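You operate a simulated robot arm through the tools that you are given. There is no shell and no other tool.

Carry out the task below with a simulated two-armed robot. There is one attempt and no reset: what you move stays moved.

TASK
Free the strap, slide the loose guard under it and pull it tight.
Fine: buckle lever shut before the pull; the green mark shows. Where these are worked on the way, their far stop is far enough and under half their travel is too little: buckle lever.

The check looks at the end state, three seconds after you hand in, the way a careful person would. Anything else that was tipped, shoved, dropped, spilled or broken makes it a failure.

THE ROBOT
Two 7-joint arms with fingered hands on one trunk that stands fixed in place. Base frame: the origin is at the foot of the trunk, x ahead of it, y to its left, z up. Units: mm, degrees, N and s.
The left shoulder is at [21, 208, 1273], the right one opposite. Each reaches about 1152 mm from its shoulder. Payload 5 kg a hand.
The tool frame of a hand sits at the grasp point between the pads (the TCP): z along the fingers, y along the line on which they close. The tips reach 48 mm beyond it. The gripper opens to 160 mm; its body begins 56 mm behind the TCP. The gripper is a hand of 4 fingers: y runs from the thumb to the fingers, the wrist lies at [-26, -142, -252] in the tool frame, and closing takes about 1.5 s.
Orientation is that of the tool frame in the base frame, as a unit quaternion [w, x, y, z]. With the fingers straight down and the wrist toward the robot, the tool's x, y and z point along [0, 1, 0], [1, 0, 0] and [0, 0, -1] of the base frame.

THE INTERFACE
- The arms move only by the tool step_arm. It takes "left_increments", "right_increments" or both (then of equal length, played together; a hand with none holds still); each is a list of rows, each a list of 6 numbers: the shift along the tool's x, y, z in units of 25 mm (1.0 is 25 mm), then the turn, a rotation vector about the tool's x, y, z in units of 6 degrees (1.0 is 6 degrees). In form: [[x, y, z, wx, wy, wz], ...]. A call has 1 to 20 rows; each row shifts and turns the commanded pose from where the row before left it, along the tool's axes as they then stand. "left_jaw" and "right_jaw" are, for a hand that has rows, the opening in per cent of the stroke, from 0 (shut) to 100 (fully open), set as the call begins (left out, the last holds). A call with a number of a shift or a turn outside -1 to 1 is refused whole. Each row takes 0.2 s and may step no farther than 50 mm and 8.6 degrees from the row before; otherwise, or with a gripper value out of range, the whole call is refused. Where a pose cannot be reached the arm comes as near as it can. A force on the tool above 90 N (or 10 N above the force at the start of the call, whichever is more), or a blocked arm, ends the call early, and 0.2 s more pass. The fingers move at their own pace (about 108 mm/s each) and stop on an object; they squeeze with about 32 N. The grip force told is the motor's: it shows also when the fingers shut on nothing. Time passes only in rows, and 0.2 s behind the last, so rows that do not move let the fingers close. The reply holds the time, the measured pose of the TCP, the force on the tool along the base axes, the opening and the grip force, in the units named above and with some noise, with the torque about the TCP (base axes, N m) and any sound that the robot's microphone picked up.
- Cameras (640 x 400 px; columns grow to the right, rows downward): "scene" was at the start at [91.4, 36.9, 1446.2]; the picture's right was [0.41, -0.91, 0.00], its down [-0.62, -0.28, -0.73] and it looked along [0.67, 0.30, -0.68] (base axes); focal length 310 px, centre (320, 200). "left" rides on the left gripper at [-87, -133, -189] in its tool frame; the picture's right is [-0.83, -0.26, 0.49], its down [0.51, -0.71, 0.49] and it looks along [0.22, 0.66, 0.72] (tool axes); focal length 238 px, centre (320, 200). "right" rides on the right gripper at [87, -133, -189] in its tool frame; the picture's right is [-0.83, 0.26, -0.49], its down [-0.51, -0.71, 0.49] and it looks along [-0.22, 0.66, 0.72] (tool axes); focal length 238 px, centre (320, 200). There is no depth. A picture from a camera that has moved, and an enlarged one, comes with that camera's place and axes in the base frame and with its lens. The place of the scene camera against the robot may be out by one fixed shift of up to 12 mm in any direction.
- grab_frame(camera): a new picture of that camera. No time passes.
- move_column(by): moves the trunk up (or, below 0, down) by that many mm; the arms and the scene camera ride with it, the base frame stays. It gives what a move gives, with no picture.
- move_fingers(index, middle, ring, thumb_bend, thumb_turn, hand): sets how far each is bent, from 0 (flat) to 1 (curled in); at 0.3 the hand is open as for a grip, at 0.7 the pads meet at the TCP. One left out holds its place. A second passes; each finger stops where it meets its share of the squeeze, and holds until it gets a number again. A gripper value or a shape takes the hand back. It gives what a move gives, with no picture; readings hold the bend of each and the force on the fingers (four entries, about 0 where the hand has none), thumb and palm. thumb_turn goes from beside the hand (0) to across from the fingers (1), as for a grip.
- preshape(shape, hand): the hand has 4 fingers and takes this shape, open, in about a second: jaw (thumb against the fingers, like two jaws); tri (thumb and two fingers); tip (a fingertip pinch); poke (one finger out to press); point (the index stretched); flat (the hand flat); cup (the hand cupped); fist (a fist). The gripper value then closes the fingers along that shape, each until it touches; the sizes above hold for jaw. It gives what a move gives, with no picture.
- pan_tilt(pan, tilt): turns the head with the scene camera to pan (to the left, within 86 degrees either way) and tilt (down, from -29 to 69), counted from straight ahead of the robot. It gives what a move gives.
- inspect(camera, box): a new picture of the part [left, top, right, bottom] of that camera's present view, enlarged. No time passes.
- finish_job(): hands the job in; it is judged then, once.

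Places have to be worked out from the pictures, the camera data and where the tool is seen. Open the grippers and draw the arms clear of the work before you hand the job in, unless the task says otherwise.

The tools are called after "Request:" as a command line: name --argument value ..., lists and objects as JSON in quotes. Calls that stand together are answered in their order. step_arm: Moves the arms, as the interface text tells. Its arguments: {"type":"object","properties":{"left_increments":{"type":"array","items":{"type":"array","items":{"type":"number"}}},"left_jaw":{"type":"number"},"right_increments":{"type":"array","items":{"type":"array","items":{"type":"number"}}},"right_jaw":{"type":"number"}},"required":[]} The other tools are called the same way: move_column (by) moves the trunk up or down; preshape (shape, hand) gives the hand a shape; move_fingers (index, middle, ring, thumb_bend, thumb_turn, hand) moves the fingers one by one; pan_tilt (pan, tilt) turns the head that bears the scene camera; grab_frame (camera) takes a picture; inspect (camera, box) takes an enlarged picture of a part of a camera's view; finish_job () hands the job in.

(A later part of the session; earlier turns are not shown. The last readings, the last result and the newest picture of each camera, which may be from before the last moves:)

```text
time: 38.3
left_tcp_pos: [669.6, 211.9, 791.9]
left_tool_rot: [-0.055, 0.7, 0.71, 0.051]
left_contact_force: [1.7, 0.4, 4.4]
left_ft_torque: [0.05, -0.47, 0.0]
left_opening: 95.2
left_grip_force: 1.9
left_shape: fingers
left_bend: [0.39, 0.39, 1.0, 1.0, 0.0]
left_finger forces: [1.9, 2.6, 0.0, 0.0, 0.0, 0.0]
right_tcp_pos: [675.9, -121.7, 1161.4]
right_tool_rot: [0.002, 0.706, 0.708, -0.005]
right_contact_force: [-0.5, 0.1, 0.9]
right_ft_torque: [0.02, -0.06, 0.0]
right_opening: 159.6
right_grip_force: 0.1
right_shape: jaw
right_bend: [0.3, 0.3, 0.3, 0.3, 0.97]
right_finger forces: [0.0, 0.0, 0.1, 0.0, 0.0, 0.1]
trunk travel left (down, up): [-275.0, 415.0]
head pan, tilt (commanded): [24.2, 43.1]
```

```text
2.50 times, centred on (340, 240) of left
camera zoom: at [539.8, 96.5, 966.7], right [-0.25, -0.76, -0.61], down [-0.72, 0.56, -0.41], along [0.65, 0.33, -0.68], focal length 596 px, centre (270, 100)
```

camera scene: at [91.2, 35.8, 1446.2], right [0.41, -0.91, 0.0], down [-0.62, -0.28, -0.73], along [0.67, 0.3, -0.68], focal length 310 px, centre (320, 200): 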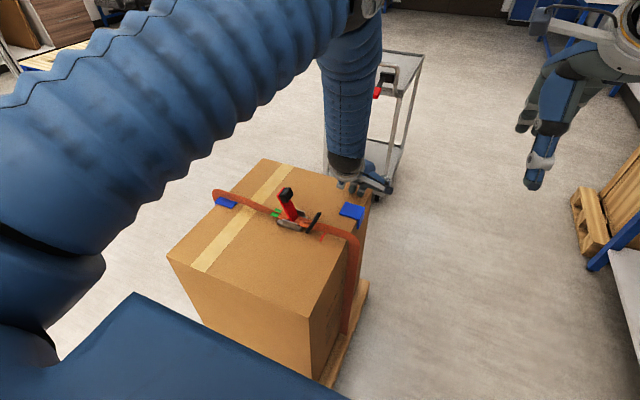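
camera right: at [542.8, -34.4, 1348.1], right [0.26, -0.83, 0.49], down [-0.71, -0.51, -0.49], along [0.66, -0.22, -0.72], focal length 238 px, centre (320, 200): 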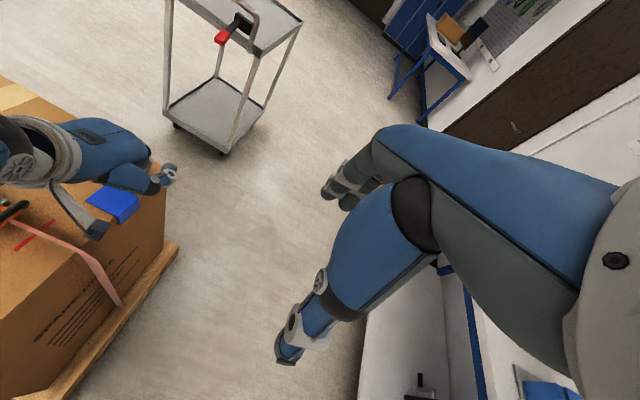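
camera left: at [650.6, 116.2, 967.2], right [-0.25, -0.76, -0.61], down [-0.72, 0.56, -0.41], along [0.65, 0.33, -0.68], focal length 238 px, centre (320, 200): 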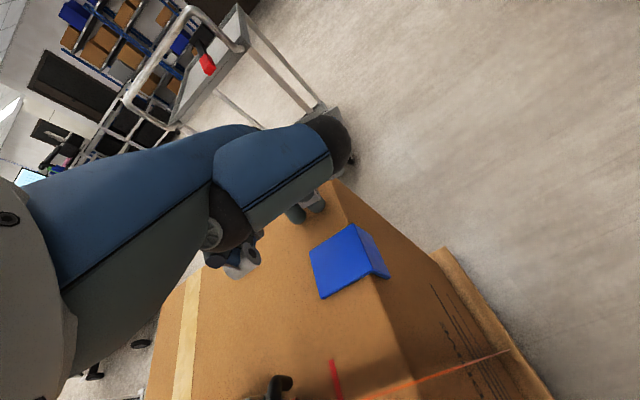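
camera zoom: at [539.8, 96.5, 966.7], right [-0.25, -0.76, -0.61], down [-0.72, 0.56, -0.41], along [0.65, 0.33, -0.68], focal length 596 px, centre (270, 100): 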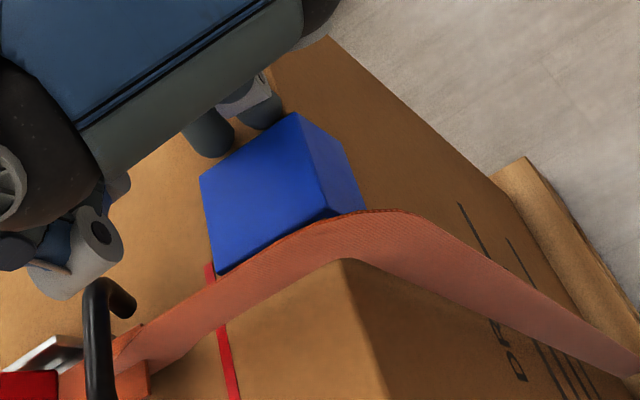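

Guard centre is now near x≈703 and still square. I push 25 mm more, watching the force as it goes under the strap.

Request:
step_arm --left_increments '[[0, -0.25, 0, 0, 0, 0], [0, -0.25, 0, 0, 0, 0], [0, -0.25, 0, 0, 0, 0], [0, -0.25, 0, 0, 0, 0]]'

Request:
inspect --camera "scene" --box '[296, 175, 376, 245]'

Request:
inspect --camera "left" --box '[240, 160, 440, 320]'

Request:
inspect --camera "right" --box '[0, 100, 160, 260]'

```text
time: 39.3
left_tcp_pos: [644.6, 212.0, 792.6]
left_tool_rot: [-0.054, 0.699, 0.711, 0.052]
left_contact_force: [1.5, 0.1, 3.5]
left_ft_torque: [0.04, -0.36, 0.0]
left_opening: 95.2
left_grip_force: 2.3
left_shape: fingers
left_bend: [0.39, 0.39, 1.0, 1.0, 0.0]
left_finger forces: [1.8, 2.2, 0.0, 0.0, 0.0, 0.0]
right_tcp_pos: [675.3, -121.4, 1160.8]
right_tool_rot: [0.002, 0.706, 0.708, -0.003]
right_contact_force: [-0.3, 0.4, -0.3]
right_ft_torque: [-0.02, 0.0, -0.05]
right_opening: 159.6
right_grip_force: 0.0
right_shape: jaw
right_bend: [0.3, 0.3, 0.3, 0.3, 0.97]
right_finger forces: [0.0, 0.0, 0.1, 0.1, 0.0, 0.1]
trunk travel left (down, up): [-275.0, 415.0]
head pan, tilt (commanded): [24.2, 43.1]
```

```text
5.71 times, centred on (336, 210) of scene
camera zoom: at [91.2, 36.5, 1446.2], right [0.41, -0.91, 0.0], down [-0.62, -0.28, -0.73], along [0.67, 0.3, -0.68], focal length 1769 px, centre (229, 143)
```

zoom: 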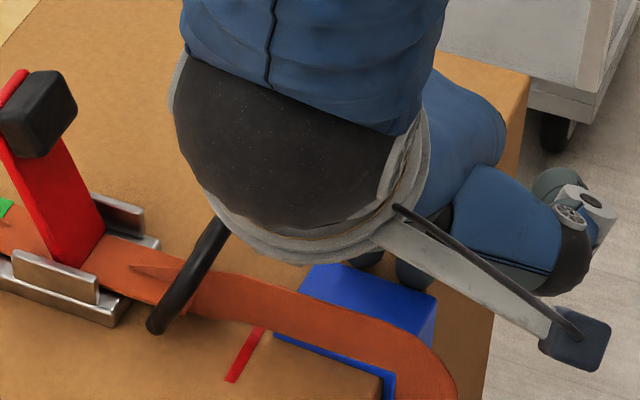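

```text
2.50 times, centred on (340, 240) of left
camera zoom: at [515.7, 95.9, 966.6], right [-0.25, -0.76, -0.61], down [-0.72, 0.56, -0.41], along [0.65, 0.33, -0.68], focal length 596 px, centre (270, 100)
```

zoom: 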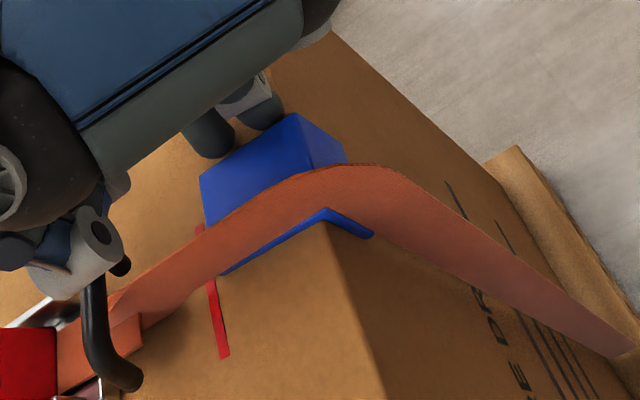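

```text
2.50 times, centred on (80, 180) of right
camera zoom: at [542.9, -33.5, 1347.9], right [0.26, -0.83, 0.49], down [-0.71, -0.51, -0.48], along [0.66, -0.22, -0.72], focal length 596 px, centre (920, 250)
```

zoom: 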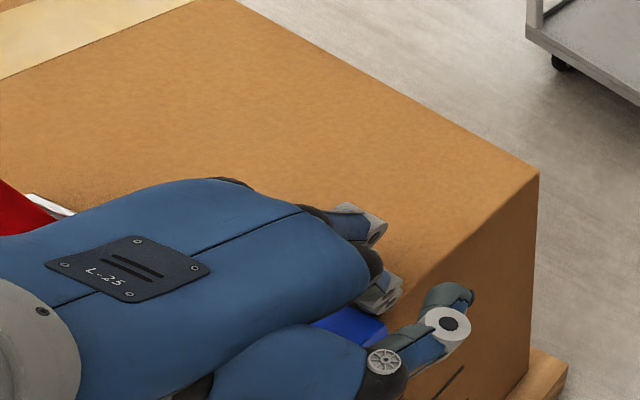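

Guard's leading edge is at x≈650, under the strap, with no resistance. I push about 20 mm more toward centring on x≈656.

Request:
step_arm --left_increments '[[0, -0.25, 0, 0, 0, 0], [0, -0.25, 0, 0, 0, 0], [0, -0.25, 0, 0, 0, 0]]'

Request:
inspect --camera "scene" --box '[296, 185, 376, 255]'

Request:
inspect --camera "left" --box '[240, 160, 440, 320]'

```text
time: 40.1
left_tcp_pos: [626.1, 211.2, 791.8]
left_tool_rot: [-0.055, 0.699, 0.711, 0.051]
left_contact_force: [0.8, 1.3, 1.6]
left_ft_torque: [0.06, -0.25, 0.02]
left_opening: 94.9
left_grip_force: 1.2
left_shape: fingers
left_bend: [0.39, 0.4, 1.0, 1.0, 0.0]
left_finger forces: [1.1, 1.1, 0.1, 0.1, 0.1, 0.0]
right_tcp_pos: [675.8, -121.0, 1160.4]
right_tool_rot: [0.003, 0.705, 0.709, -0.004]
right_contact_force: [0.1, 0.7, -0.8]
right_ft_torque: [0.04, 0.0, -0.03]
right_opening: 159.7
right_grip_force: 0.1
right_shape: jaw
right_bend: [0.3, 0.3, 0.3, 0.3, 0.97]
right_finger forces: [0.0, 0.0, 0.0, 0.1, 0.0, 0.0]
trunk travel left (down, up): [-275.0, 415.0]
head pan, tilt (commanded): [24.2, 43.1]
```

```text
5.71 times, centred on (336, 220) of scene
camera zoom: at [91.1, 36.5, 1446.2], right [0.41, -0.91, 0.0], down [-0.62, -0.28, -0.73], along [0.67, 0.3, -0.68], focal length 1769 px, centre (229, 86)
```

zoom: 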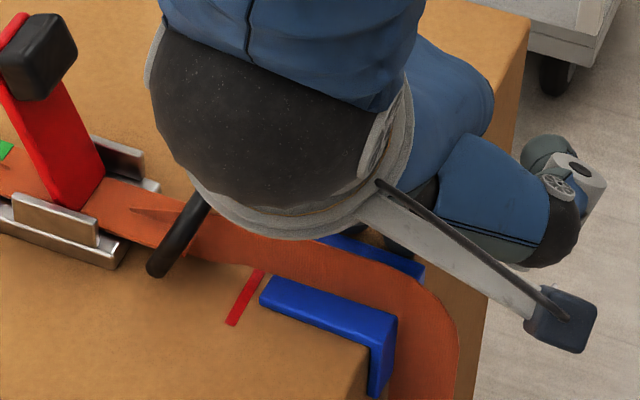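

```text
2.50 times, centred on (340, 240) of left
camera zoom: at [497.1, 95.8, 966.8], right [-0.25, -0.76, -0.61], down [-0.72, 0.56, -0.41], along [0.65, 0.33, -0.68], focal length 596 px, centre (270, 100)
```

zoom: 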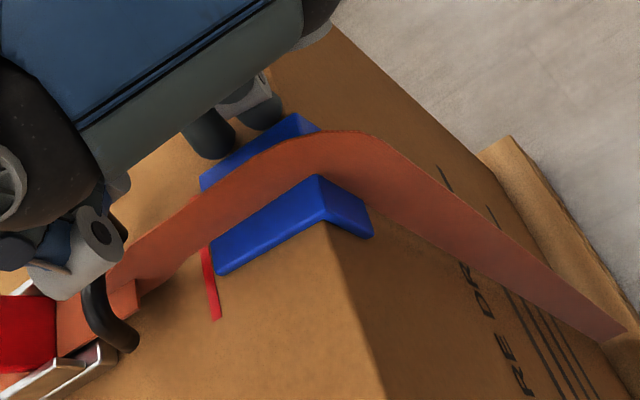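

Guard centre is now at x≈663. One more 6 mm nudge centres it on the strap, then I back the fingers off in +x and lift straight up.

Request:
step_arm --left_increments '[[0, -0.25, 0, 0, 0, 0], [0, 0, 0, 0, 0, 0]]'

Request:
inspect --camera "scene" --box '[296, 185, 376, 255]'

Request:
step_arm --left_increments '[[0, 0.4, 0, 0, 0, 0], [0, 0.4, -0.2, 0, 0, 0], [0, 0.2, -0.6, 0, 0, 0], [0, 0, -0.8, 0, 0, 0], [0, 0, -0.8, 0, 0, 0], [0, 0, -0.8, 0, 0, 0], [0, 0, -0.8, 0, 0, 0], [0, 0, -0.8, 0, 0, 0], [0, 0, -0.8, 0, 0, 0], [0, 0, -0.8, 0, 0, 0]]'

Request:
inspect --camera "scene" --box '[280, 170, 400, 260]'

Request:
grab_frame --camera "left"

Request:
inspect --camera "right" --box '[0, 120, 160, 320]'

```text
time: 40.7
left_tcp_pos: [620.5, 211.0, 792.4]
left_tool_rot: [-0.055, 0.7, 0.71, 0.051]
left_contact_force: [1.4, -1.2, 0.4]
left_ft_torque: [0.0, -0.12, 0.03]
left_opening: 95.5
left_grip_force: 0.7
left_shape: fingers
left_bend: [0.39, 0.4, 1.0, 1.0, 0.0]
left_finger forces: [1.4, 0.2, 0.0, 0.0, 0.0, 0.0]
right_tcp_pos: [676.5, -122.9, 1160.7]
right_tool_rot: [0.002, 0.706, 0.708, -0.004]
right_contact_force: [-0.9, -1.0, 0.3]
right_ft_torque: [-0.01, 0.03, 0.03]
right_opening: 159.8
right_grip_force: 0.0
right_shape: jaw
right_bend: [0.3, 0.3, 0.3, 0.3, 0.97]
right_finger forces: [0.0, 0.1, 0.0, 0.1, 0.0, 0.0]
trunk travel left (down, up): [-275.0, 415.0]
head pan, tilt (commanded): [24.2, 43.1]
```

```text
5.71 times, centred on (336, 220) of scene
camera zoom: at [91.4, 36.5, 1446.2], right [0.41, -0.91, 0.0], down [-0.62, -0.28, -0.73], along [0.67, 0.3, -0.68], focal length 1769 px, centre (229, 86)
```

zoom: 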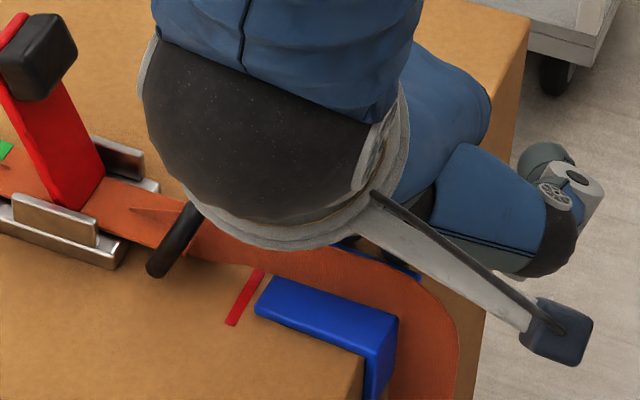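

```text
time: 42.9
left_tcp_pos: [647.2, 186.9, 950.8]
left_tool_rot: [-0.054, 0.7, 0.711, 0.051]
left_contact_force: [0.0, -0.4, -0.5]
left_ft_torque: [-0.01, -0.05, 0.02]
left_opening: 95.5
left_grip_force: 0.1
left_shape: fingers
left_bend: [0.4, 0.4, 1.0, 1.0, 0.0]
left_finger forces: [0.0, 0.0, 0.1, 0.0, 0.0, 0.0]
right_tcp_pos: [674.4, -120.9, 1161.1]
right_tool_rot: [0.003, 0.706, 0.708, -0.003]
right_contact_force: [0.5, -0.5, -0.3]
right_ft_torque: [0.02, -0.03, 0.01]
right_opening: 159.7
right_grip_force: 0.0
right_shape: jaw
right_bend: [0.3, 0.3, 0.3, 0.3, 0.97]
right_finger forces: [0.1, 0.1, 0.1, 0.0, 0.0, 0.0]
trunk travel left (down, up): [-275.0, 415.0]
head pan, tilt (commanded): [24.2, 43.1]
```

```text
4.44 times, centred on (340, 215) of scene
camera zoom: at [90.6, 36.3, 1446.2], right [0.41, -0.91, 0.0], down [-0.62, -0.28, -0.73], along [0.67, 0.3, -0.68], focal length 1376 px, centre (231, 133)
```

zoom: 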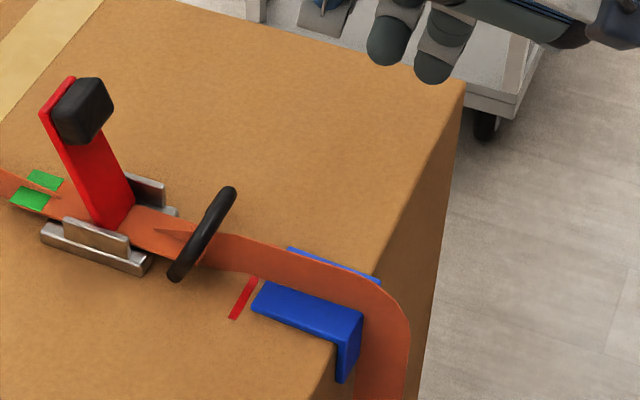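

```text
taken
camera left: at [516.4, 71.9, 1125.5], right [-0.25, -0.76, -0.61], down [-0.72, 0.56, -0.41], along [0.65, 0.33, -0.68], focal length 238 px, centre (320, 200)
```

left: 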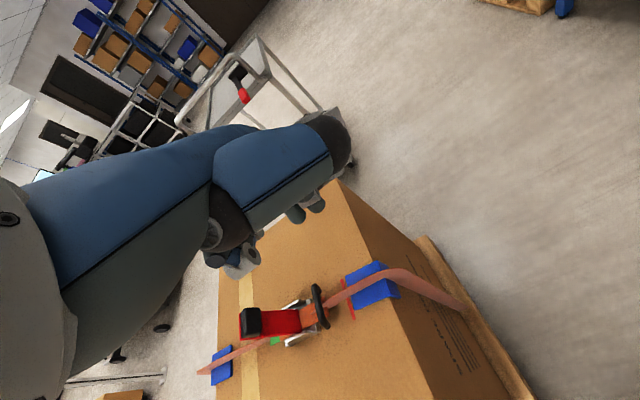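

```text
2.00 times, centred on (80, 220) of right
camera zoom: at [542.3, -33.7, 1348.2], right [0.26, -0.83, 0.49], down [-0.71, -0.51, -0.49], along [0.66, -0.22, -0.72], focal length 477 px, centre (800, 160)
```

zoom: 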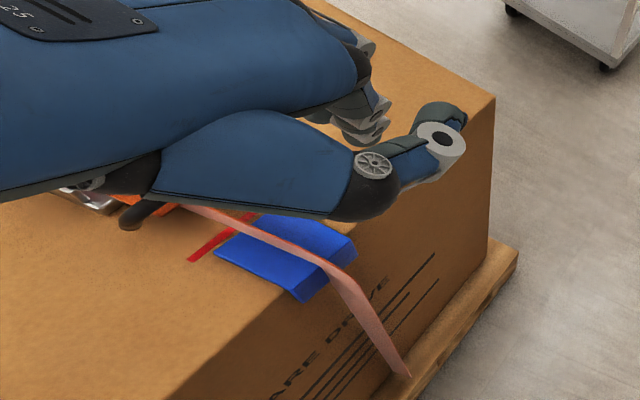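

The guard now spans x≈625–683 under the strap (the left guard spans ≈623–680), so it is well centred. Next I shut the lever by reversing the earlier grip: move the left hand back above the lever, high up.

Request:
step_arm --left_increments '[[0.73, 0.05, -0.09, 0, 0, 0.015], [0.73, 0.05, -0.09, 0, 0, 0.015], [0.73, 0.05, -0.09, 0, 0, 0.015], [0.73, 0.05, -0.09, 0, 0, 0.015], [0.73, 0.05, -0.09, 0, 0, 0.015], [0.73, 0.05, -0.09, 0, 0, 0.015], [0.73, 0.05, -0.09, 0, 0, 0.015], [0.73, 0.05, -0.09, 0, 0, 0.015], [0.73, 0.05, -0.09, 0, 0, 0.015], [0.73, 0.05, -0.09, 0, 0, 0.015]]'

Request:
preshape --shape "tri" --hand "left"

Request:
inspect --camera "scene" --box '[240, 130, 400, 250]'

Request:
grab_frame --camera "right"

```text
time: 45.1
left_tcp_pos: [657.8, 363.4, 998.8]
left_tool_rot: [-0.055, 0.705, 0.705, 0.051]
left_contact_force: [-0.9, 0.6, -0.2]
left_ft_torque: [-0.01, -0.02, 0.0]
left_opening: 95.2
left_grip_force: 0.1
left_shape: fingers
left_bend: [0.4, 0.4, 1.0, 1.0, 0.0]
left_finger forces: [0.0, 0.0, 0.0, 0.0, 0.0, 0.1]
right_tcp_pos: [676.6, -119.7, 1160.9]
right_tool_rot: [0.003, 0.706, 0.709, -0.005]
right_contact_force: [-0.2, 0.7, -0.6]
right_ft_torque: [0.0, -0.01, -0.04]
right_opening: 159.9
right_grip_force: 0.0
right_shape: jaw
right_bend: [0.3, 0.3, 0.3, 0.3, 0.97]
right_finger forces: [0.1, 0.1, 0.0, 0.0, 0.1, 0.1]
trunk travel left (down, up): [-275.0, 415.0]
head pan, tilt (commanded): [24.2, 43.1]
```

```text
time: 46.0
left_tcp_pos: [657.5, 363.8, 999.2]
left_tool_rot: [-0.054, 0.705, 0.705, 0.052]
left_contact_force: [0.0, -0.6, 0.1]
left_ft_torque: [0.0, 0.02, 0.0]
left_opening: 160.4
left_grip_force: 0.0
left_shape: tri
left_bend: [0.3, 0.3, 0.99, 0.3, 0.98]
left_finger forces: [0.0, 0.0, 0.0, 0.0, 0.1, 0.1]
right_tcp_pos: [675.7, -120.7, 1160.2]
right_tool_rot: [0.003, 0.706, 0.708, -0.004]
right_contact_force: [0.4, -0.6, -0.1]
right_ft_torque: [0.02, -0.04, -0.03]
right_opening: 159.9
right_grip_force: 0.1
right_shape: jaw
right_bend: [0.3, 0.3, 0.3, 0.3, 0.97]
right_finger forces: [0.0, 0.0, 0.0, 0.0, 0.1, 0.1]
trunk travel left (down, up): [-275.0, 415.0]
head pan, tilt (commanded): [24.2, 43.1]
```

```text
3.33 times, centred on (320, 190) of scene
camera zoom: at [91.3, 36.8, 1446.2], right [0.41, -0.91, 0.0], down [-0.62, -0.28, -0.73], along [0.67, 0.3, -0.68], focal length 1032 px, centre (320, 233)
```

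zoom: 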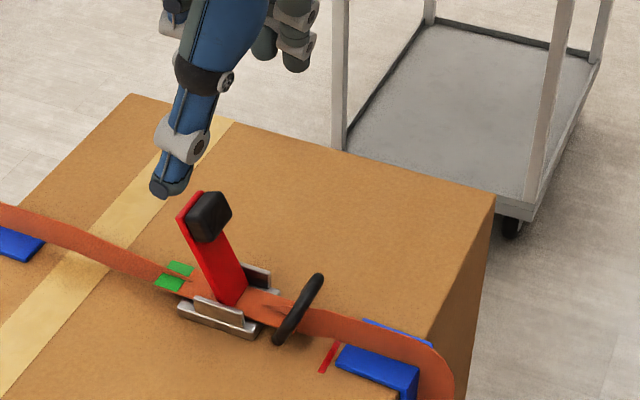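

```text
taken
camera right: at [543.0, -33.2, 1347.8], right [0.26, -0.83, 0.49], down [-0.71, -0.51, -0.48], along [0.66, -0.22, -0.72], focal length 238 px, centre (320, 200)
```

right: 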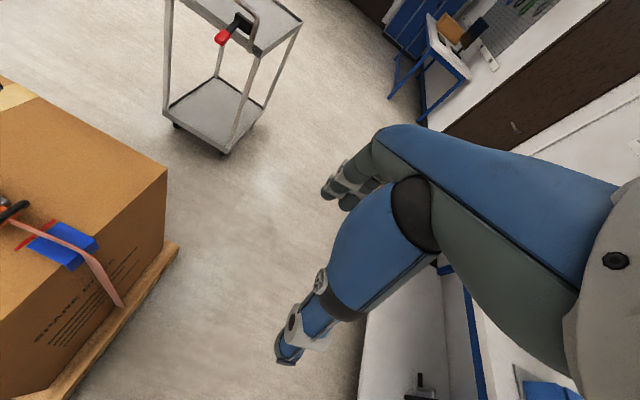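

Knob is at about (657, 398, 844), with the lever at 74°. I rotate the hand in place to match that angle.

Request:
step_arm --left_increments '[[0, 0, 0, 0, 0.98, 0], [0, 0, 0, 0, 0.98, 0], [0, 0, 0, 0, 0.98, 0], [0, 0, 0, 0, 0.98, 0], [0, 0, 0, 0, 0.98, 0], [0, 0, 0, 0, 0.98, 0], [0, 0, 0, 0, 0.98, 0], [0, 0, 0, 0, 0.98, 0], [0, 0, 0, 0, 0.98, 0], [0, 0, 0, 0, 0.98, 0], [0, 0, 0, 0, 0.98, 0]]'

Request:
grab_frame --camera "scene"

Request:
grab_frame --camera "left"

```text
time: 48.4
left_tcp_pos: [658.9, 363.1, 998.8]
left_tool_rot: [-0.425, 0.567, 0.566, 0.42]
left_contact_force: [0.1, -0.4, -0.2]
left_ft_torque: [-0.01, -0.01, 0.03]
left_opening: 159.9
left_grip_force: 0.1
left_shape: tri
left_bend: [0.3, 0.3, 0.99, 0.3, 0.97]
left_finger forces: [0.0, 0.0, 0.0, 0.0, 0.0, 0.0]
right_tcp_pos: [676.3, -122.7, 1160.5]
right_tool_rot: [0.003, 0.706, 0.708, -0.004]
right_contact_force: [0.5, -0.6, -0.8]
right_ft_torque: [0.01, 0.04, 0.0]
right_opening: 159.5
right_grip_force: 0.2
right_shape: jaw
right_bend: [0.3, 0.3, 0.3, 0.3, 0.97]
right_finger forces: [0.0, 0.0, 0.1, 0.1, 0.1, 0.0]
trunk travel left (down, up): [-275.0, 415.0]
head pan, tilt (commanded): [24.2, 43.1]
```

```text
taken
camera scene: at [92.0, 36.5, 1446.1], right [0.41, -0.91, 0.0], down [-0.62, -0.28, -0.73], along [0.67, 0.3, -0.68], focal length 310 px, centre (320, 200)
```

scene: 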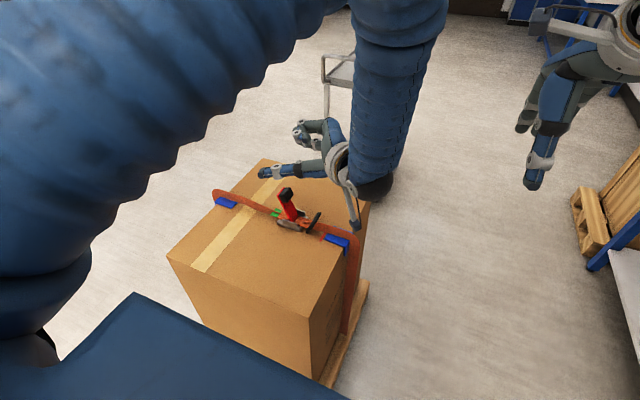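

```text
taken
camera left: at [525.7, 158.7, 971.7], right [-0.26, 0.23, -0.94], down [-0.71, 0.61, 0.35], along [0.65, 0.76, 0.0], focal length 238 px, centre (320, 200)
```

left: 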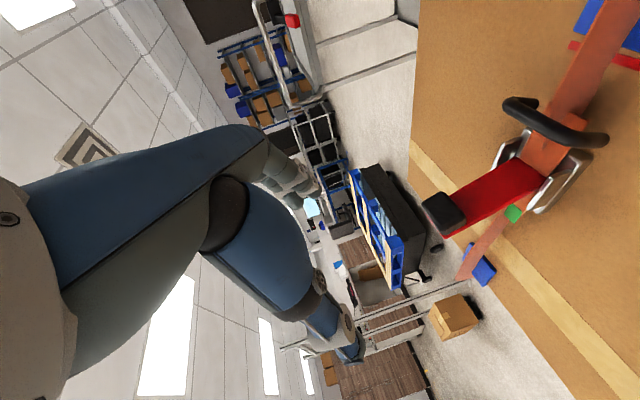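

Orientation matches the release pose. I descend 143 mm straight down over the knob with the hand open.

Request:
step_arm --left_increments '[[-0.77, 0, 0.23, 0, 0, 0], [-0.77, 0, 0.23, 0, 0, 0], [-0.77, 0, 0.23, 0, 0, 0], [-0.77, 0, 0.23, 0, 0, 0], [-0.77, 0, 0.23, 0, 0, 0], [-0.77, 0, 0.23, 0, 0, 0], [-0.77, 0, 0.23, 0, 0, 0], [0, 0, 0, 0, 0, 0]]'

Request:
inspect --camera "scene" --box '[220, 140, 380, 240]'

Request:
grab_frame --camera "left"

```text
time: 50.2
left_tcp_pos: [656.8, 363.3, 857.6]
left_tool_rot: [-0.424, 0.568, 0.566, 0.421]
left_contact_force: [-0.1, -0.2, -0.1]
left_ft_torque: [0.0, 0.03, 0.01]
left_opening: 159.7
left_grip_force: 0.0
left_shape: tri
left_bend: [0.3, 0.3, 0.99, 0.3, 0.97]
left_finger forces: [0.0, 0.0, 0.0, 0.0, 0.0, 0.1]
right_tcp_pos: [675.3, -121.6, 1160.4]
right_tool_rot: [0.002, 0.706, 0.709, -0.004]
right_contact_force: [0.1, -1.1, -0.1]
right_ft_torque: [-0.02, 0.0, -0.01]
right_opening: 160.0
right_grip_force: 0.0
right_shape: jaw
right_bend: [0.3, 0.3, 0.3, 0.3, 0.97]
right_finger forces: [0.0, 0.1, 0.1, 0.0, 0.1, 0.0]
trunk travel left (down, up): [-275.0, 415.0]
head pan, tilt (commanded): [24.2, 43.1]
```

```text
4.00 times, centred on (300, 190) of scene
camera zoom: at [91.1, 36.4, 1446.2], right [0.41, -0.91, 0.0], down [-0.62, -0.28, -0.73], along [0.67, 0.3, -0.68], focal length 1238 px, centre (400, 240)
```

zoom: 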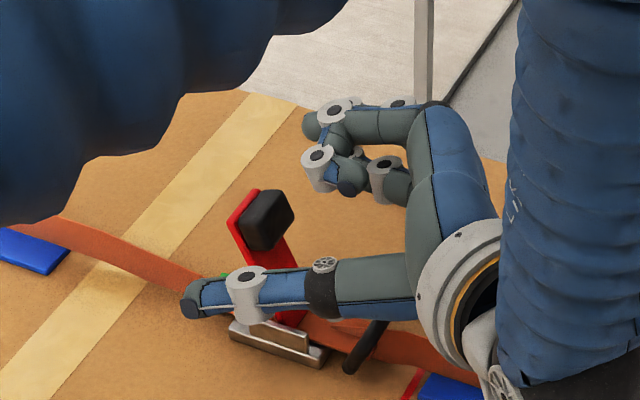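

```text
taken
camera left: at [524.5, 157.9, 831.1], right [-0.26, 0.23, -0.94], down [-0.71, 0.61, 0.35], along [0.66, 0.76, 0.0], focal length 238 px, centre (320, 200)
```

left: 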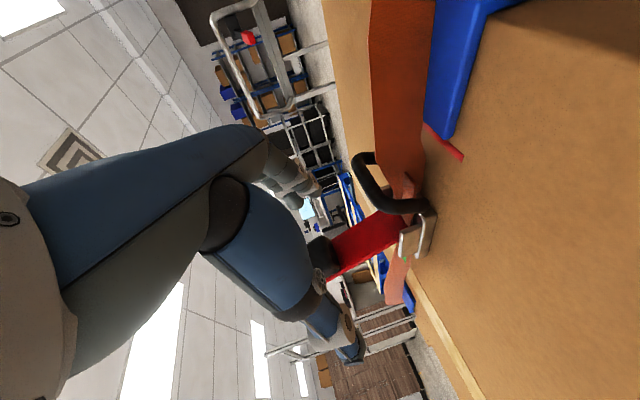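

The hand straddles the knob exactly as at release. I close on it again.

Request:
step_arm --left_increments '[[0, 0, 0, 0, 0, 0], [0, 0, 0, 0, 0, 0], [0, 0, 0, 0, 0, 0], [0, 0, 0, 0, 0, 0], [0, 0, 0, 0, 0, 0], [0, 0, 0, 0, 0, 0], [0, 0, 0, 0, 0, 0]]' --left_jaw 0

Request:
inspect --camera "scene" --box '[220, 140, 380, 240]'

```text
time: 51.8
left_tcp_pos: [656.0, 363.3, 857.7]
left_tool_rot: [-0.424, 0.568, 0.567, 0.421]
left_contact_force: [-1.3, 0.5, -1.5]
left_ft_torque: [-0.06, 0.02, -0.01]
left_opening: 36.4
left_grip_force: 32.2
left_shape: tri
left_bend: [0.73, 0.62, 1.0, 0.74, 1.0]
left_finger forces: [14.4, 13.5, 0.1, 0.0, 29.1, 0.1]
right_tcp_pos: [675.7, -120.0, 1159.9]
right_tool_rot: [0.004, 0.706, 0.708, -0.004]
right_contact_force: [-0.1, 0.4, 0.7]
right_ft_torque: [0.0, -0.01, 0.0]
right_opening: 159.4
right_grip_force: 0.0
right_shape: jaw
right_bend: [0.3, 0.3, 0.3, 0.3, 0.97]
right_finger forces: [0.0, 0.0, 0.0, 0.0, 0.1, 0.0]
trunk travel left (down, up): [-275.0, 415.0]
head pan, tilt (commanded): [24.2, 43.1]
```

```text
4.00 times, centred on (300, 190) of scene
camera zoom: at [91.4, 36.6, 1446.2], right [0.41, -0.91, 0.0], down [-0.62, -0.28, -0.73], along [0.67, 0.3, -0.68], focal length 1238 px, centre (400, 240)
```

zoom: 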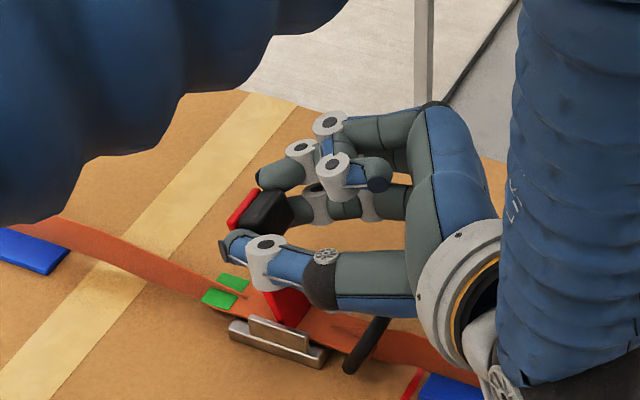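

Good grip again (36.4 mm). I swing the lever back down along the arc, 36° first.

Request:
step_arm --left_increments '[[0.128, 0, 0.355, 0, -1, 0], [0.128, 0, 0.355, 0, -1, 0], [0.128, 0, 0.355, 0, -1, 0], [0.128, 0, 0.355, 0, -1, 0], [0.128, 0, 0.355, 0, -1, 0], [0.128, 0, 0.355, 0, -1, 0]]'

Request:
inspect --camera "scene" --box '[220, 140, 380, 240]'

```text
time: 53.2
left_tcp_pos: [658.0, 419.9, 847.4]
left_tool_rot: [-0.227, 0.671, 0.67, 0.223]
left_contact_force: [-1.8, 4.5, 2.0]
left_ft_torque: [0.03, -0.08, 0.01]
left_opening: 36.1
left_grip_force: 32.5
left_shape: tri
left_bend: [0.73, 0.62, 1.0, 0.74, 1.0]
left_finger forces: [15.0, 14.0, 0.0, 0.0, 30.4, 0.1]
right_tcp_pos: [675.3, -120.5, 1161.2]
right_tool_rot: [0.003, 0.706, 0.708, -0.004]
right_contact_force: [-0.3, 0.4, 0.5]
right_ft_torque: [-0.08, 0.03, 0.0]
right_opening: 159.5
right_grip_force: 0.1
right_shape: jaw
right_bend: [0.3, 0.3, 0.3, 0.3, 0.97]
right_finger forces: [0.1, 0.0, 0.0, 0.0, 0.0, 0.0]
trunk travel left (down, up): [-275.0, 415.0]
head pan, tilt (commanded): [24.2, 43.1]
```

```text
4.00 times, centred on (300, 190) of scene
camera zoom: at [91.1, 37.7, 1446.2], right [0.41, -0.91, 0.0], down [-0.62, -0.28, -0.73], along [0.67, 0.3, -0.68], focal length 1238 px, centre (400, 240)
```

zoom: 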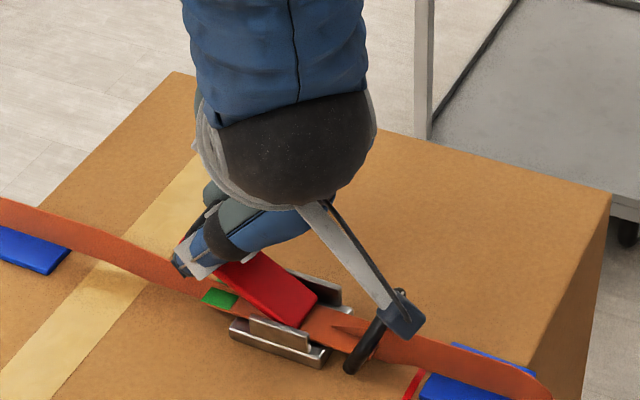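

Half way, low forces. I continue the remaining 37° to shut.

Request:
step_arm --left_increments '[[0.128, 0, 0.355, 0, -1, 0], [0.128, 0, 0.355, 0, -1, 0], [0.128, 0, 0.355, 0, -1, 0], [0.128, 0, 0.355, 0, -1, 0], [0.128, 0, 0.355, 0, -1, 0]]'

Request:
inspect --camera "scene" --box '[220, 140, 380, 240]'

```text
time: 54.4
left_tcp_pos: [658.3, 452.9, 813.4]
left_tool_rot: [-0.046, 0.705, 0.706, 0.042]
left_contact_force: [-2.0, 15.9, 2.4]
left_ft_torque: [0.43, -0.04, 0.1]
left_opening: 36.0
left_grip_force: 32.1
left_shape: tri
left_bend: [0.73, 0.62, 1.0, 0.74, 1.0]
left_finger forces: [14.5, 14.9, 0.0, 0.0, 31.6, 0.1]
right_tcp_pos: [674.8, -119.5, 1161.5]
right_tool_rot: [0.004, 0.706, 0.708, -0.006]
right_contact_force: [-0.3, 1.4, 0.6]
right_ft_torque: [-0.11, 0.0, -0.04]
right_opening: 159.8
right_grip_force: 0.0
right_shape: jaw
right_bend: [0.3, 0.3, 0.3, 0.3, 0.97]
right_finger forces: [0.1, 0.0, 0.0, 0.1, 0.1, 0.1]
trunk travel left (down, up): [-275.0, 415.0]
head pan, tilt (commanded): [24.2, 43.1]
```

```text
4.00 times, centred on (300, 190) of scene
camera zoom: at [91.0, 39.3, 1446.1], right [0.41, -0.91, 0.0], down [-0.62, -0.28, -0.73], along [0.67, 0.3, -0.68], focal length 1238 px, centre (400, 240)
```

zoom: 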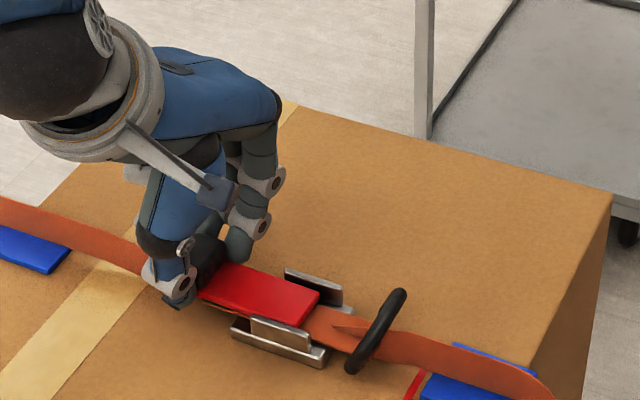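

About 7° remain. I finish the swing, easing slightly to +y.

Request:
step_arm --left_increments '[[0.16, 0, 0.25, 0, -0.7, 0], [0.12, 0, 0.18, 0, -0.5, 0], [0, 0, 0.06, 0, 0, 0], [0, 0, 0, 0, 0, 0]]'

Request:
inspect --camera "scene" --box '[240, 170, 340, 232]'

Request:
grab_frame --camera "left"

```text
time: 55.4
left_tcp_pos: [657.6, 457.8, 806.3]
left_tool_rot: [0.0, 0.707, 0.707, 0.003]
left_contact_force: [-3.1, 8.3, 51.1]
left_ft_torque: [0.38, 0.6, 0.05]
left_opening: 40.9
left_grip_force: 32.4
left_shape: tri
left_bend: [0.73, 0.62, 1.0, 0.74, 1.0]
left_finger forces: [17.9, 19.1, 0.0, 0.0, 39.5, 0.0]
right_tcp_pos: [673.5, -122.6, 1161.5]
right_tool_rot: [0.004, 0.706, 0.708, -0.004]
right_contact_force: [-0.2, 0.2, -0.7]
right_ft_torque: [0.02, 0.0, -0.02]
right_opening: 159.8
right_grip_force: 0.1
right_shape: jaw
right_bend: [0.3, 0.3, 0.3, 0.3, 0.97]
right_finger forces: [0.1, 0.0, 0.0, 0.1, 0.0, 0.0]
trunk travel left (down, up): [-275.0, 415.0]
head pan, tilt (commanded): [24.2, 43.1]
```

```text
6.40 times, centred on (290, 201) of scene
camera zoom: at [88.0, 34.8, 1446.7], right [0.41, -0.91, 0.0], down [-0.62, -0.28, -0.73], along [0.67, 0.3, -0.68], focal length 1982 px, centre (512, 194)
```

zoom: 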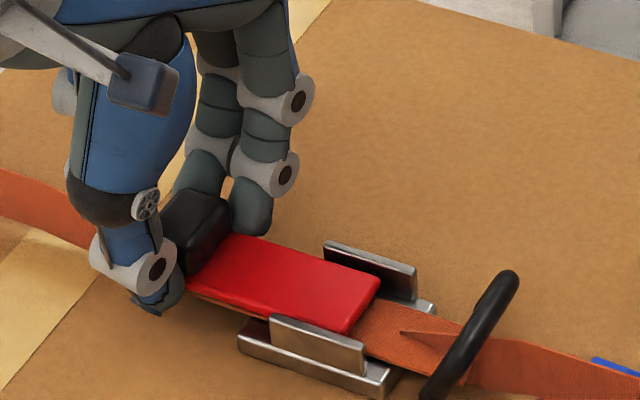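

```text
taken
camera left: at [525.6, 371.7, 996.4], right [-0.26, -0.83, -0.49], down [-0.71, 0.51, -0.49], along [0.66, 0.22, -0.72], focal length 238 px, centre (320, 200)
```

left: 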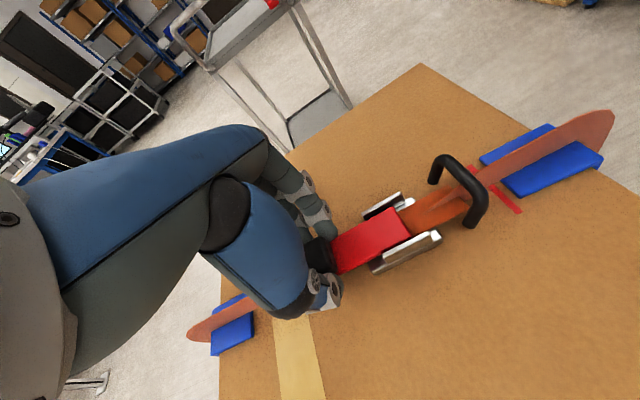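

The hand meets 51 N at the end with the lever almost flat. I release and inspect whether it is fully shut.

Request:
step_arm --left_increments '[[0, 0, -0.1, 0, 0, 0], [0, 0, 0, 0, 0, 0], [0, 0, 0, 0, 0, 0], [0, 0, 0, 0, 0, 0], [0, 0, 0, 0, 0, 0], [0, 0, 0, 0, 0, 0], [0, 0, 0, 0, 0, 0]]' --left_jaw 100

Request:
inspect --camera "scene" --box '[240, 170, 340, 232]'

Request:
inspect --camera "left" --box '[280, 150, 520, 300]'

```text
time: 57.0
left_tcp_pos: [656.1, 459.4, 805.6]
left_tool_rot: [-0.003, 0.707, 0.707, -0.002]
left_contact_force: [-0.3, -0.8, 0.2]
left_ft_torque: [0.02, 0.0, 0.01]
left_opening: 159.5
left_grip_force: 0.0
left_shape: tri
left_bend: [0.3, 0.3, 0.99, 0.3, 0.98]
left_finger forces: [0.0, 0.0, 0.0, 0.0, 0.1, 0.0]
right_tcp_pos: [675.7, -122.2, 1160.1]
right_tool_rot: [0.004, 0.706, 0.708, -0.003]
right_contact_force: [0.4, -0.1, -0.7]
right_ft_torque: [0.0, 0.0, 0.01]
right_opening: 159.7
right_grip_force: 0.0
right_shape: jaw
right_bend: [0.3, 0.3, 0.3, 0.3, 0.97]
right_finger forces: [0.0, 0.0, 0.0, 0.0, 0.0, 0.0]
trunk travel left (down, up): [-275.0, 415.0]
head pan, tilt (commanded): [24.2, 43.1]
```

```text
6.40 times, centred on (290, 201) of scene
camera zoom: at [91.5, 36.8, 1446.1], right [0.41, -0.91, 0.0], down [-0.62, -0.28, -0.73], along [0.67, 0.3, -0.68], focal length 1982 px, centre (512, 194)
```

zoom: 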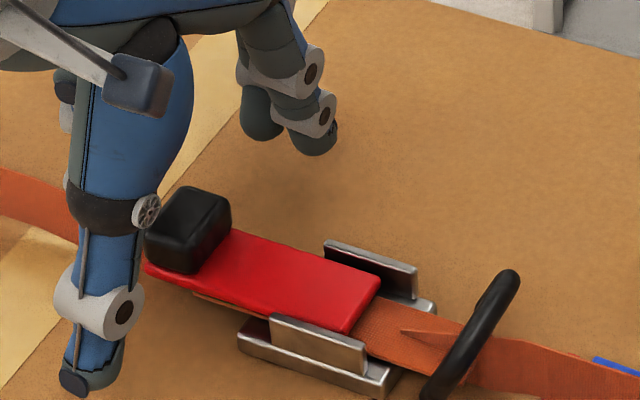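

```text
2.67 times, centred on (400, 225) of left
camera zoom: at [525.7, 373.7, 995.1], right [-0.26, -0.83, -0.49], down [-0.71, 0.51, -0.49], along [0.65, 0.22, -0.73], focal length 636 px, centre (107, 133)
```

zoom: 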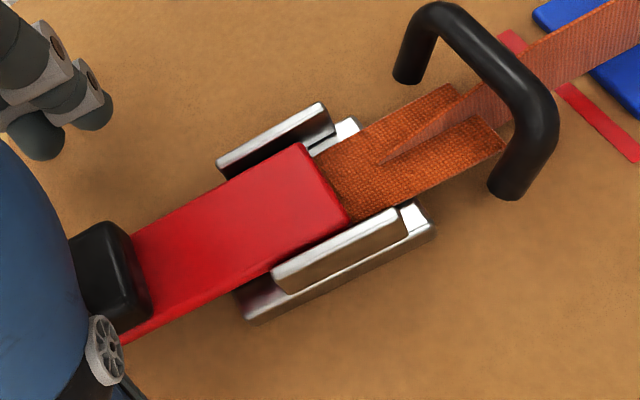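

I compare with the same zoom I took at the start, when the lever was shut.

Request:
inspect --camera "scene" --box '[255, 190, 319, 230]'

```text
10.00 times, centred on (287, 210) of scene
camera zoom: at [91.5, 36.8, 1446.1], right [0.41, -0.91, 0.0], down [-0.62, -0.28, -0.73], along [0.67, 0.3, -0.68], focal length 3096 px, centre (650, 100)
```

zoom: 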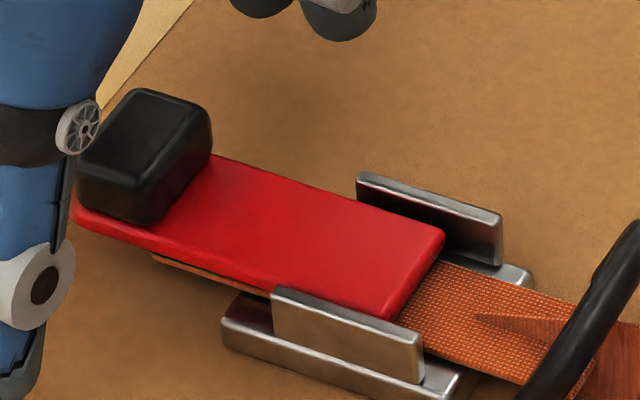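

The view is identical to the initial shut state, so the lever is shut. I lift the left hand away and park it to the left, out of the right arm's way.

Request:
step_arm --left_increments '[[0, 0, -0.8, 0, 0, 0], [0, 0, -0.8, 0, 0, 0], [0, 0, -0.8, 0, 0, 0], [0, 0, -0.8, 0, 0, 0], [0, 0, -0.8, 0, 0, 0], [0, 0, -0.8, 0, 0, 0], [0, 0, -0.8, 0, 0, 0], [0.9, -0.3, -0.5, 0, 0, 0], [0.9, -0.3, -0.5, 0, 0, 0], [0.9, -0.3, -0.5, 0, 0, 0], [0.9, -0.3, -0.5, 0, 0, 0], [0.9, -0.3, -0.5, 0, 0, 0], [0.9, -0.3, -0.5, 0, 0, 0], [0.9, -0.3, -0.5, 0, 0, 0], [0.9, -0.3, -0.5, 0, 0, 0], [0.9, -0.3, -0.5, 0, 0, 0], [0.9, -0.3, -0.5, 0, 0, 0]]'

Request:
inspect --camera "scene" --box '[200, 150, 400, 275]'

Request:
inspect --camera "scene" --box '[295, 200, 375, 250]'

Request:
grab_frame --camera "left"

```text
time: 60.6
left_tcp_pos: [581.8, 683.6, 1072.8]
left_tool_rot: [-0.002, 0.707, 0.707, -0.002]
left_contact_force: [-1.0, -0.8, -0.4]
left_ft_torque: [-0.02, -0.02, 0.01]
left_opening: 159.7
left_grip_force: 0.1
left_shape: tri
left_bend: [0.3, 0.3, 0.99, 0.3, 0.98]
left_finger forces: [0.1, 0.1, 0.1, 0.1, 0.0, 0.0]
right_tcp_pos: [675.9, -121.4, 1161.0]
right_tool_rot: [0.004, 0.707, 0.708, -0.004]
right_contact_force: [-1.0, 0.7, -0.1]
right_ft_torque: [-0.04, -0.03, 0.0]
right_opening: 159.8
right_grip_force: 0.0
right_shape: jaw
right_bend: [0.3, 0.3, 0.3, 0.3, 0.97]
right_finger forces: [0.0, 0.1, 0.1, 0.1, 0.0, 0.1]
trunk travel left (down, up): [-275.0, 415.0]
head pan, tilt (commanded): [24.2, 43.1]
```

```text
3.20 times, centred on (300, 212) of scene
camera zoom: at [90.6, 37.6, 1446.2], right [0.41, -0.91, 0.0], down [-0.62, -0.28, -0.73], along [0.67, 0.3, -0.68], focal length 991 px, centre (384, 160)
```

zoom: 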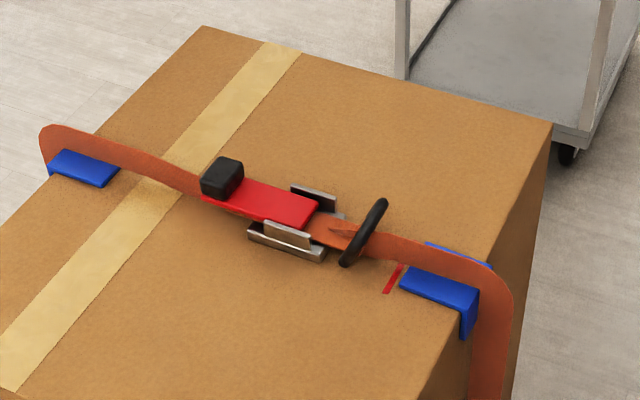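

```text
8.00 times, centred on (335, 225) of scene
camera zoom: at [90.6, 37.6, 1446.2], right [0.41, -0.91, 0.0], down [-0.62, -0.28, -0.73], along [0.67, 0.3, -0.68], focal length 2477 px, centre (200, 0)
```

zoom: 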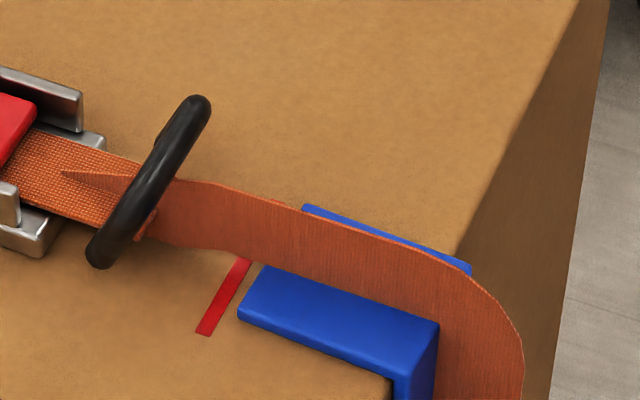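

```text
taken
camera left: at [450.9, 598.2, 1261.8], right [-0.26, -0.83, -0.49], down [-0.71, 0.51, -0.49], along [0.65, 0.22, -0.73], focal length 238 px, centre (320, 200)
```

left: 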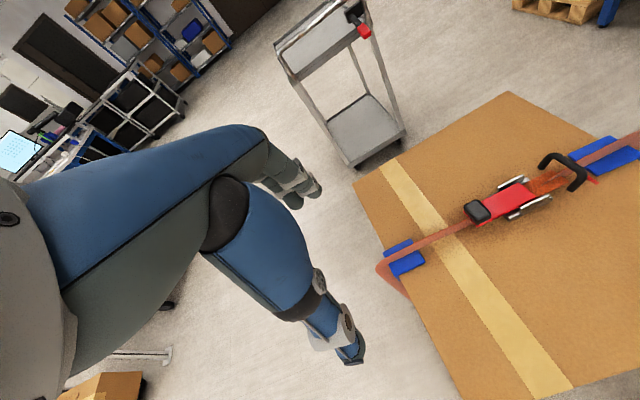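

The handle is now at x≈628–688, with its bar at about (y 306, z 777), and the lever end is at y≈369. I will pull it with the left index finger set rigidly behind the bar and moved toward −y. First I shape the hand and fly to a high point above.

Request:
move_fingers --hand "left" --index 0.4 --middle 1.0 --ring 1.0 --thumb_bend 1.0 --thumb_turn 0

Request:
step_arm --left_increments '[[-0.97, 0.01, 0.49, 0, 0, 0], [-0.97, 0.01, 0.49, 0, 0, 0], [-0.97, 0.01, 0.49, 0, 0, 0], [-0.97, 0.01, 0.49, 0, 0, 0], [-0.97, 0.01, 0.49, 0, 0, 0], [-0.97, 0.01, 0.49, 0, 0, 0], [-0.97, 0.01, 0.49, 0, 0, 0], [-0.97, 0.01, 0.49, 0, 0, 0], [-0.97, 0.01, 0.49, 0, 0, 0], [-0.97, 0.01, 0.49, 0, 0, 0], [-0.97, 0.01, 0.49, 0, 0, 0], [-0.97, 0.01, 0.49, 0, 0, 0], [-0.97, 0.01, 0.49, 0, 0, 0], [-0.97, 0.01, 0.49, 0, 0, 0]]'

Request:
inspect --camera "scene" --box '[240, 130, 400, 250]'

Request:
grab_frame --camera "left"

Request:
grab_frame --camera "right"

```text
time: 61.6
left_tcp_pos: [582.6, 683.5, 1071.5]
left_tool_rot: [-0.002, 0.708, 0.707, -0.001]
left_contact_force: [0.2, 0.1, -0.2]
left_ft_torque: [0.02, 0.01, 0.02]
left_opening: 95.5
left_grip_force: 0.0
left_shape: fingers
left_bend: [0.4, 1.0, 1.0, 1.0, 0.0]
left_finger forces: [0.1, 0.0, 0.1, 0.0, 0.0, 0.1]
right_tcp_pos: [675.9, -120.9, 1160.7]
right_tool_rot: [0.004, 0.706, 0.708, -0.005]
right_contact_force: [0.9, -0.3, 0.1]
right_ft_torque: [0.0, 0.0, 0.02]
right_opening: 159.8
right_grip_force: 0.0
right_shape: jaw
right_bend: [0.3, 0.3, 0.3, 0.3, 0.97]
right_finger forces: [0.0, 0.0, 0.1, 0.1, 0.1, 0.0]
trunk travel left (down, up): [-275.0, 415.0]
head pan, tilt (commanded): [24.2, 43.1]
```

```text
time: 64.6
left_tcp_pos: [585.0, 346.1, 899.4]
left_tool_rot: [-0.003, 0.706, 0.708, -0.001]
left_contact_force: [0.4, -0.4, 0.0]
left_ft_torque: [0.04, 0.04, 0.05]
left_opening: 95.5
left_grip_force: 0.0
left_shape: fingers
left_bend: [0.4, 1.0, 1.0, 1.0, 0.0]
left_finger forces: [0.0, 0.0, 0.1, 0.0, 0.0, 0.1]
right_tcp_pos: [677.6, -122.1, 1159.6]
right_tool_rot: [0.002, 0.706, 0.708, -0.004]
right_contact_force: [0.3, -0.7, 0.3]
right_ft_torque: [0.08, 0.02, 0.02]
right_opening: 159.8
right_grip_force: 0.0
right_shape: jaw
right_bend: [0.3, 0.3, 0.3, 0.3, 0.97]
right_finger forces: [0.0, 0.1, 0.0, 0.0, 0.1, 0.0]
trunk travel left (down, up): [-275.0, 415.0]
head pan, tilt (commanded): [24.2, 43.1]
```

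```text
3.33 times, centred on (320, 190) of scene
camera zoom: at [91.9, 35.7, 1446.1], right [0.41, -0.91, 0.0], down [-0.62, -0.28, -0.73], along [0.67, 0.3, -0.68], focal length 1032 px, centre (320, 233)
```

zoom: 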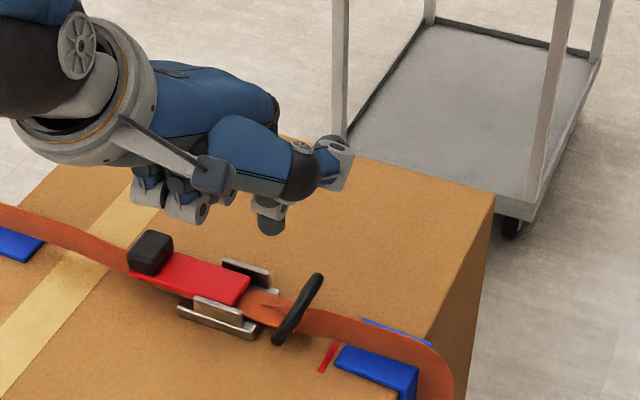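

```text
taken
camera left: at [454.0, 259.5, 1089.9], right [-0.26, -0.83, -0.49], down [-0.71, 0.51, -0.49], along [0.65, 0.22, -0.73], focal length 238 px, centre (320, 200)
```

left: 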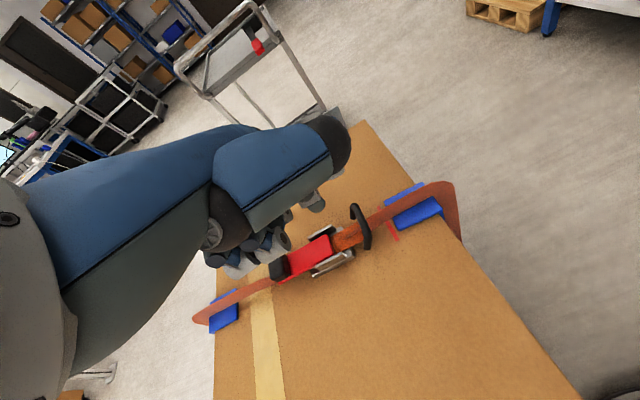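

```text
taken
camera right: at [543.7, -34.3, 1347.4], right [0.26, -0.83, 0.49], down [-0.71, -0.51, -0.48], along [0.65, -0.22, -0.72], focal length 238 px, centre (320, 200)
```

right: 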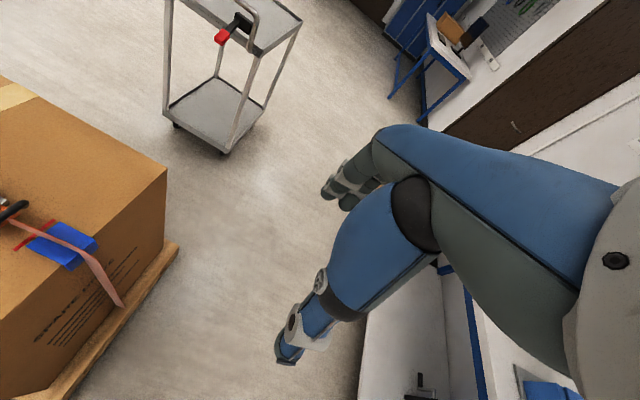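

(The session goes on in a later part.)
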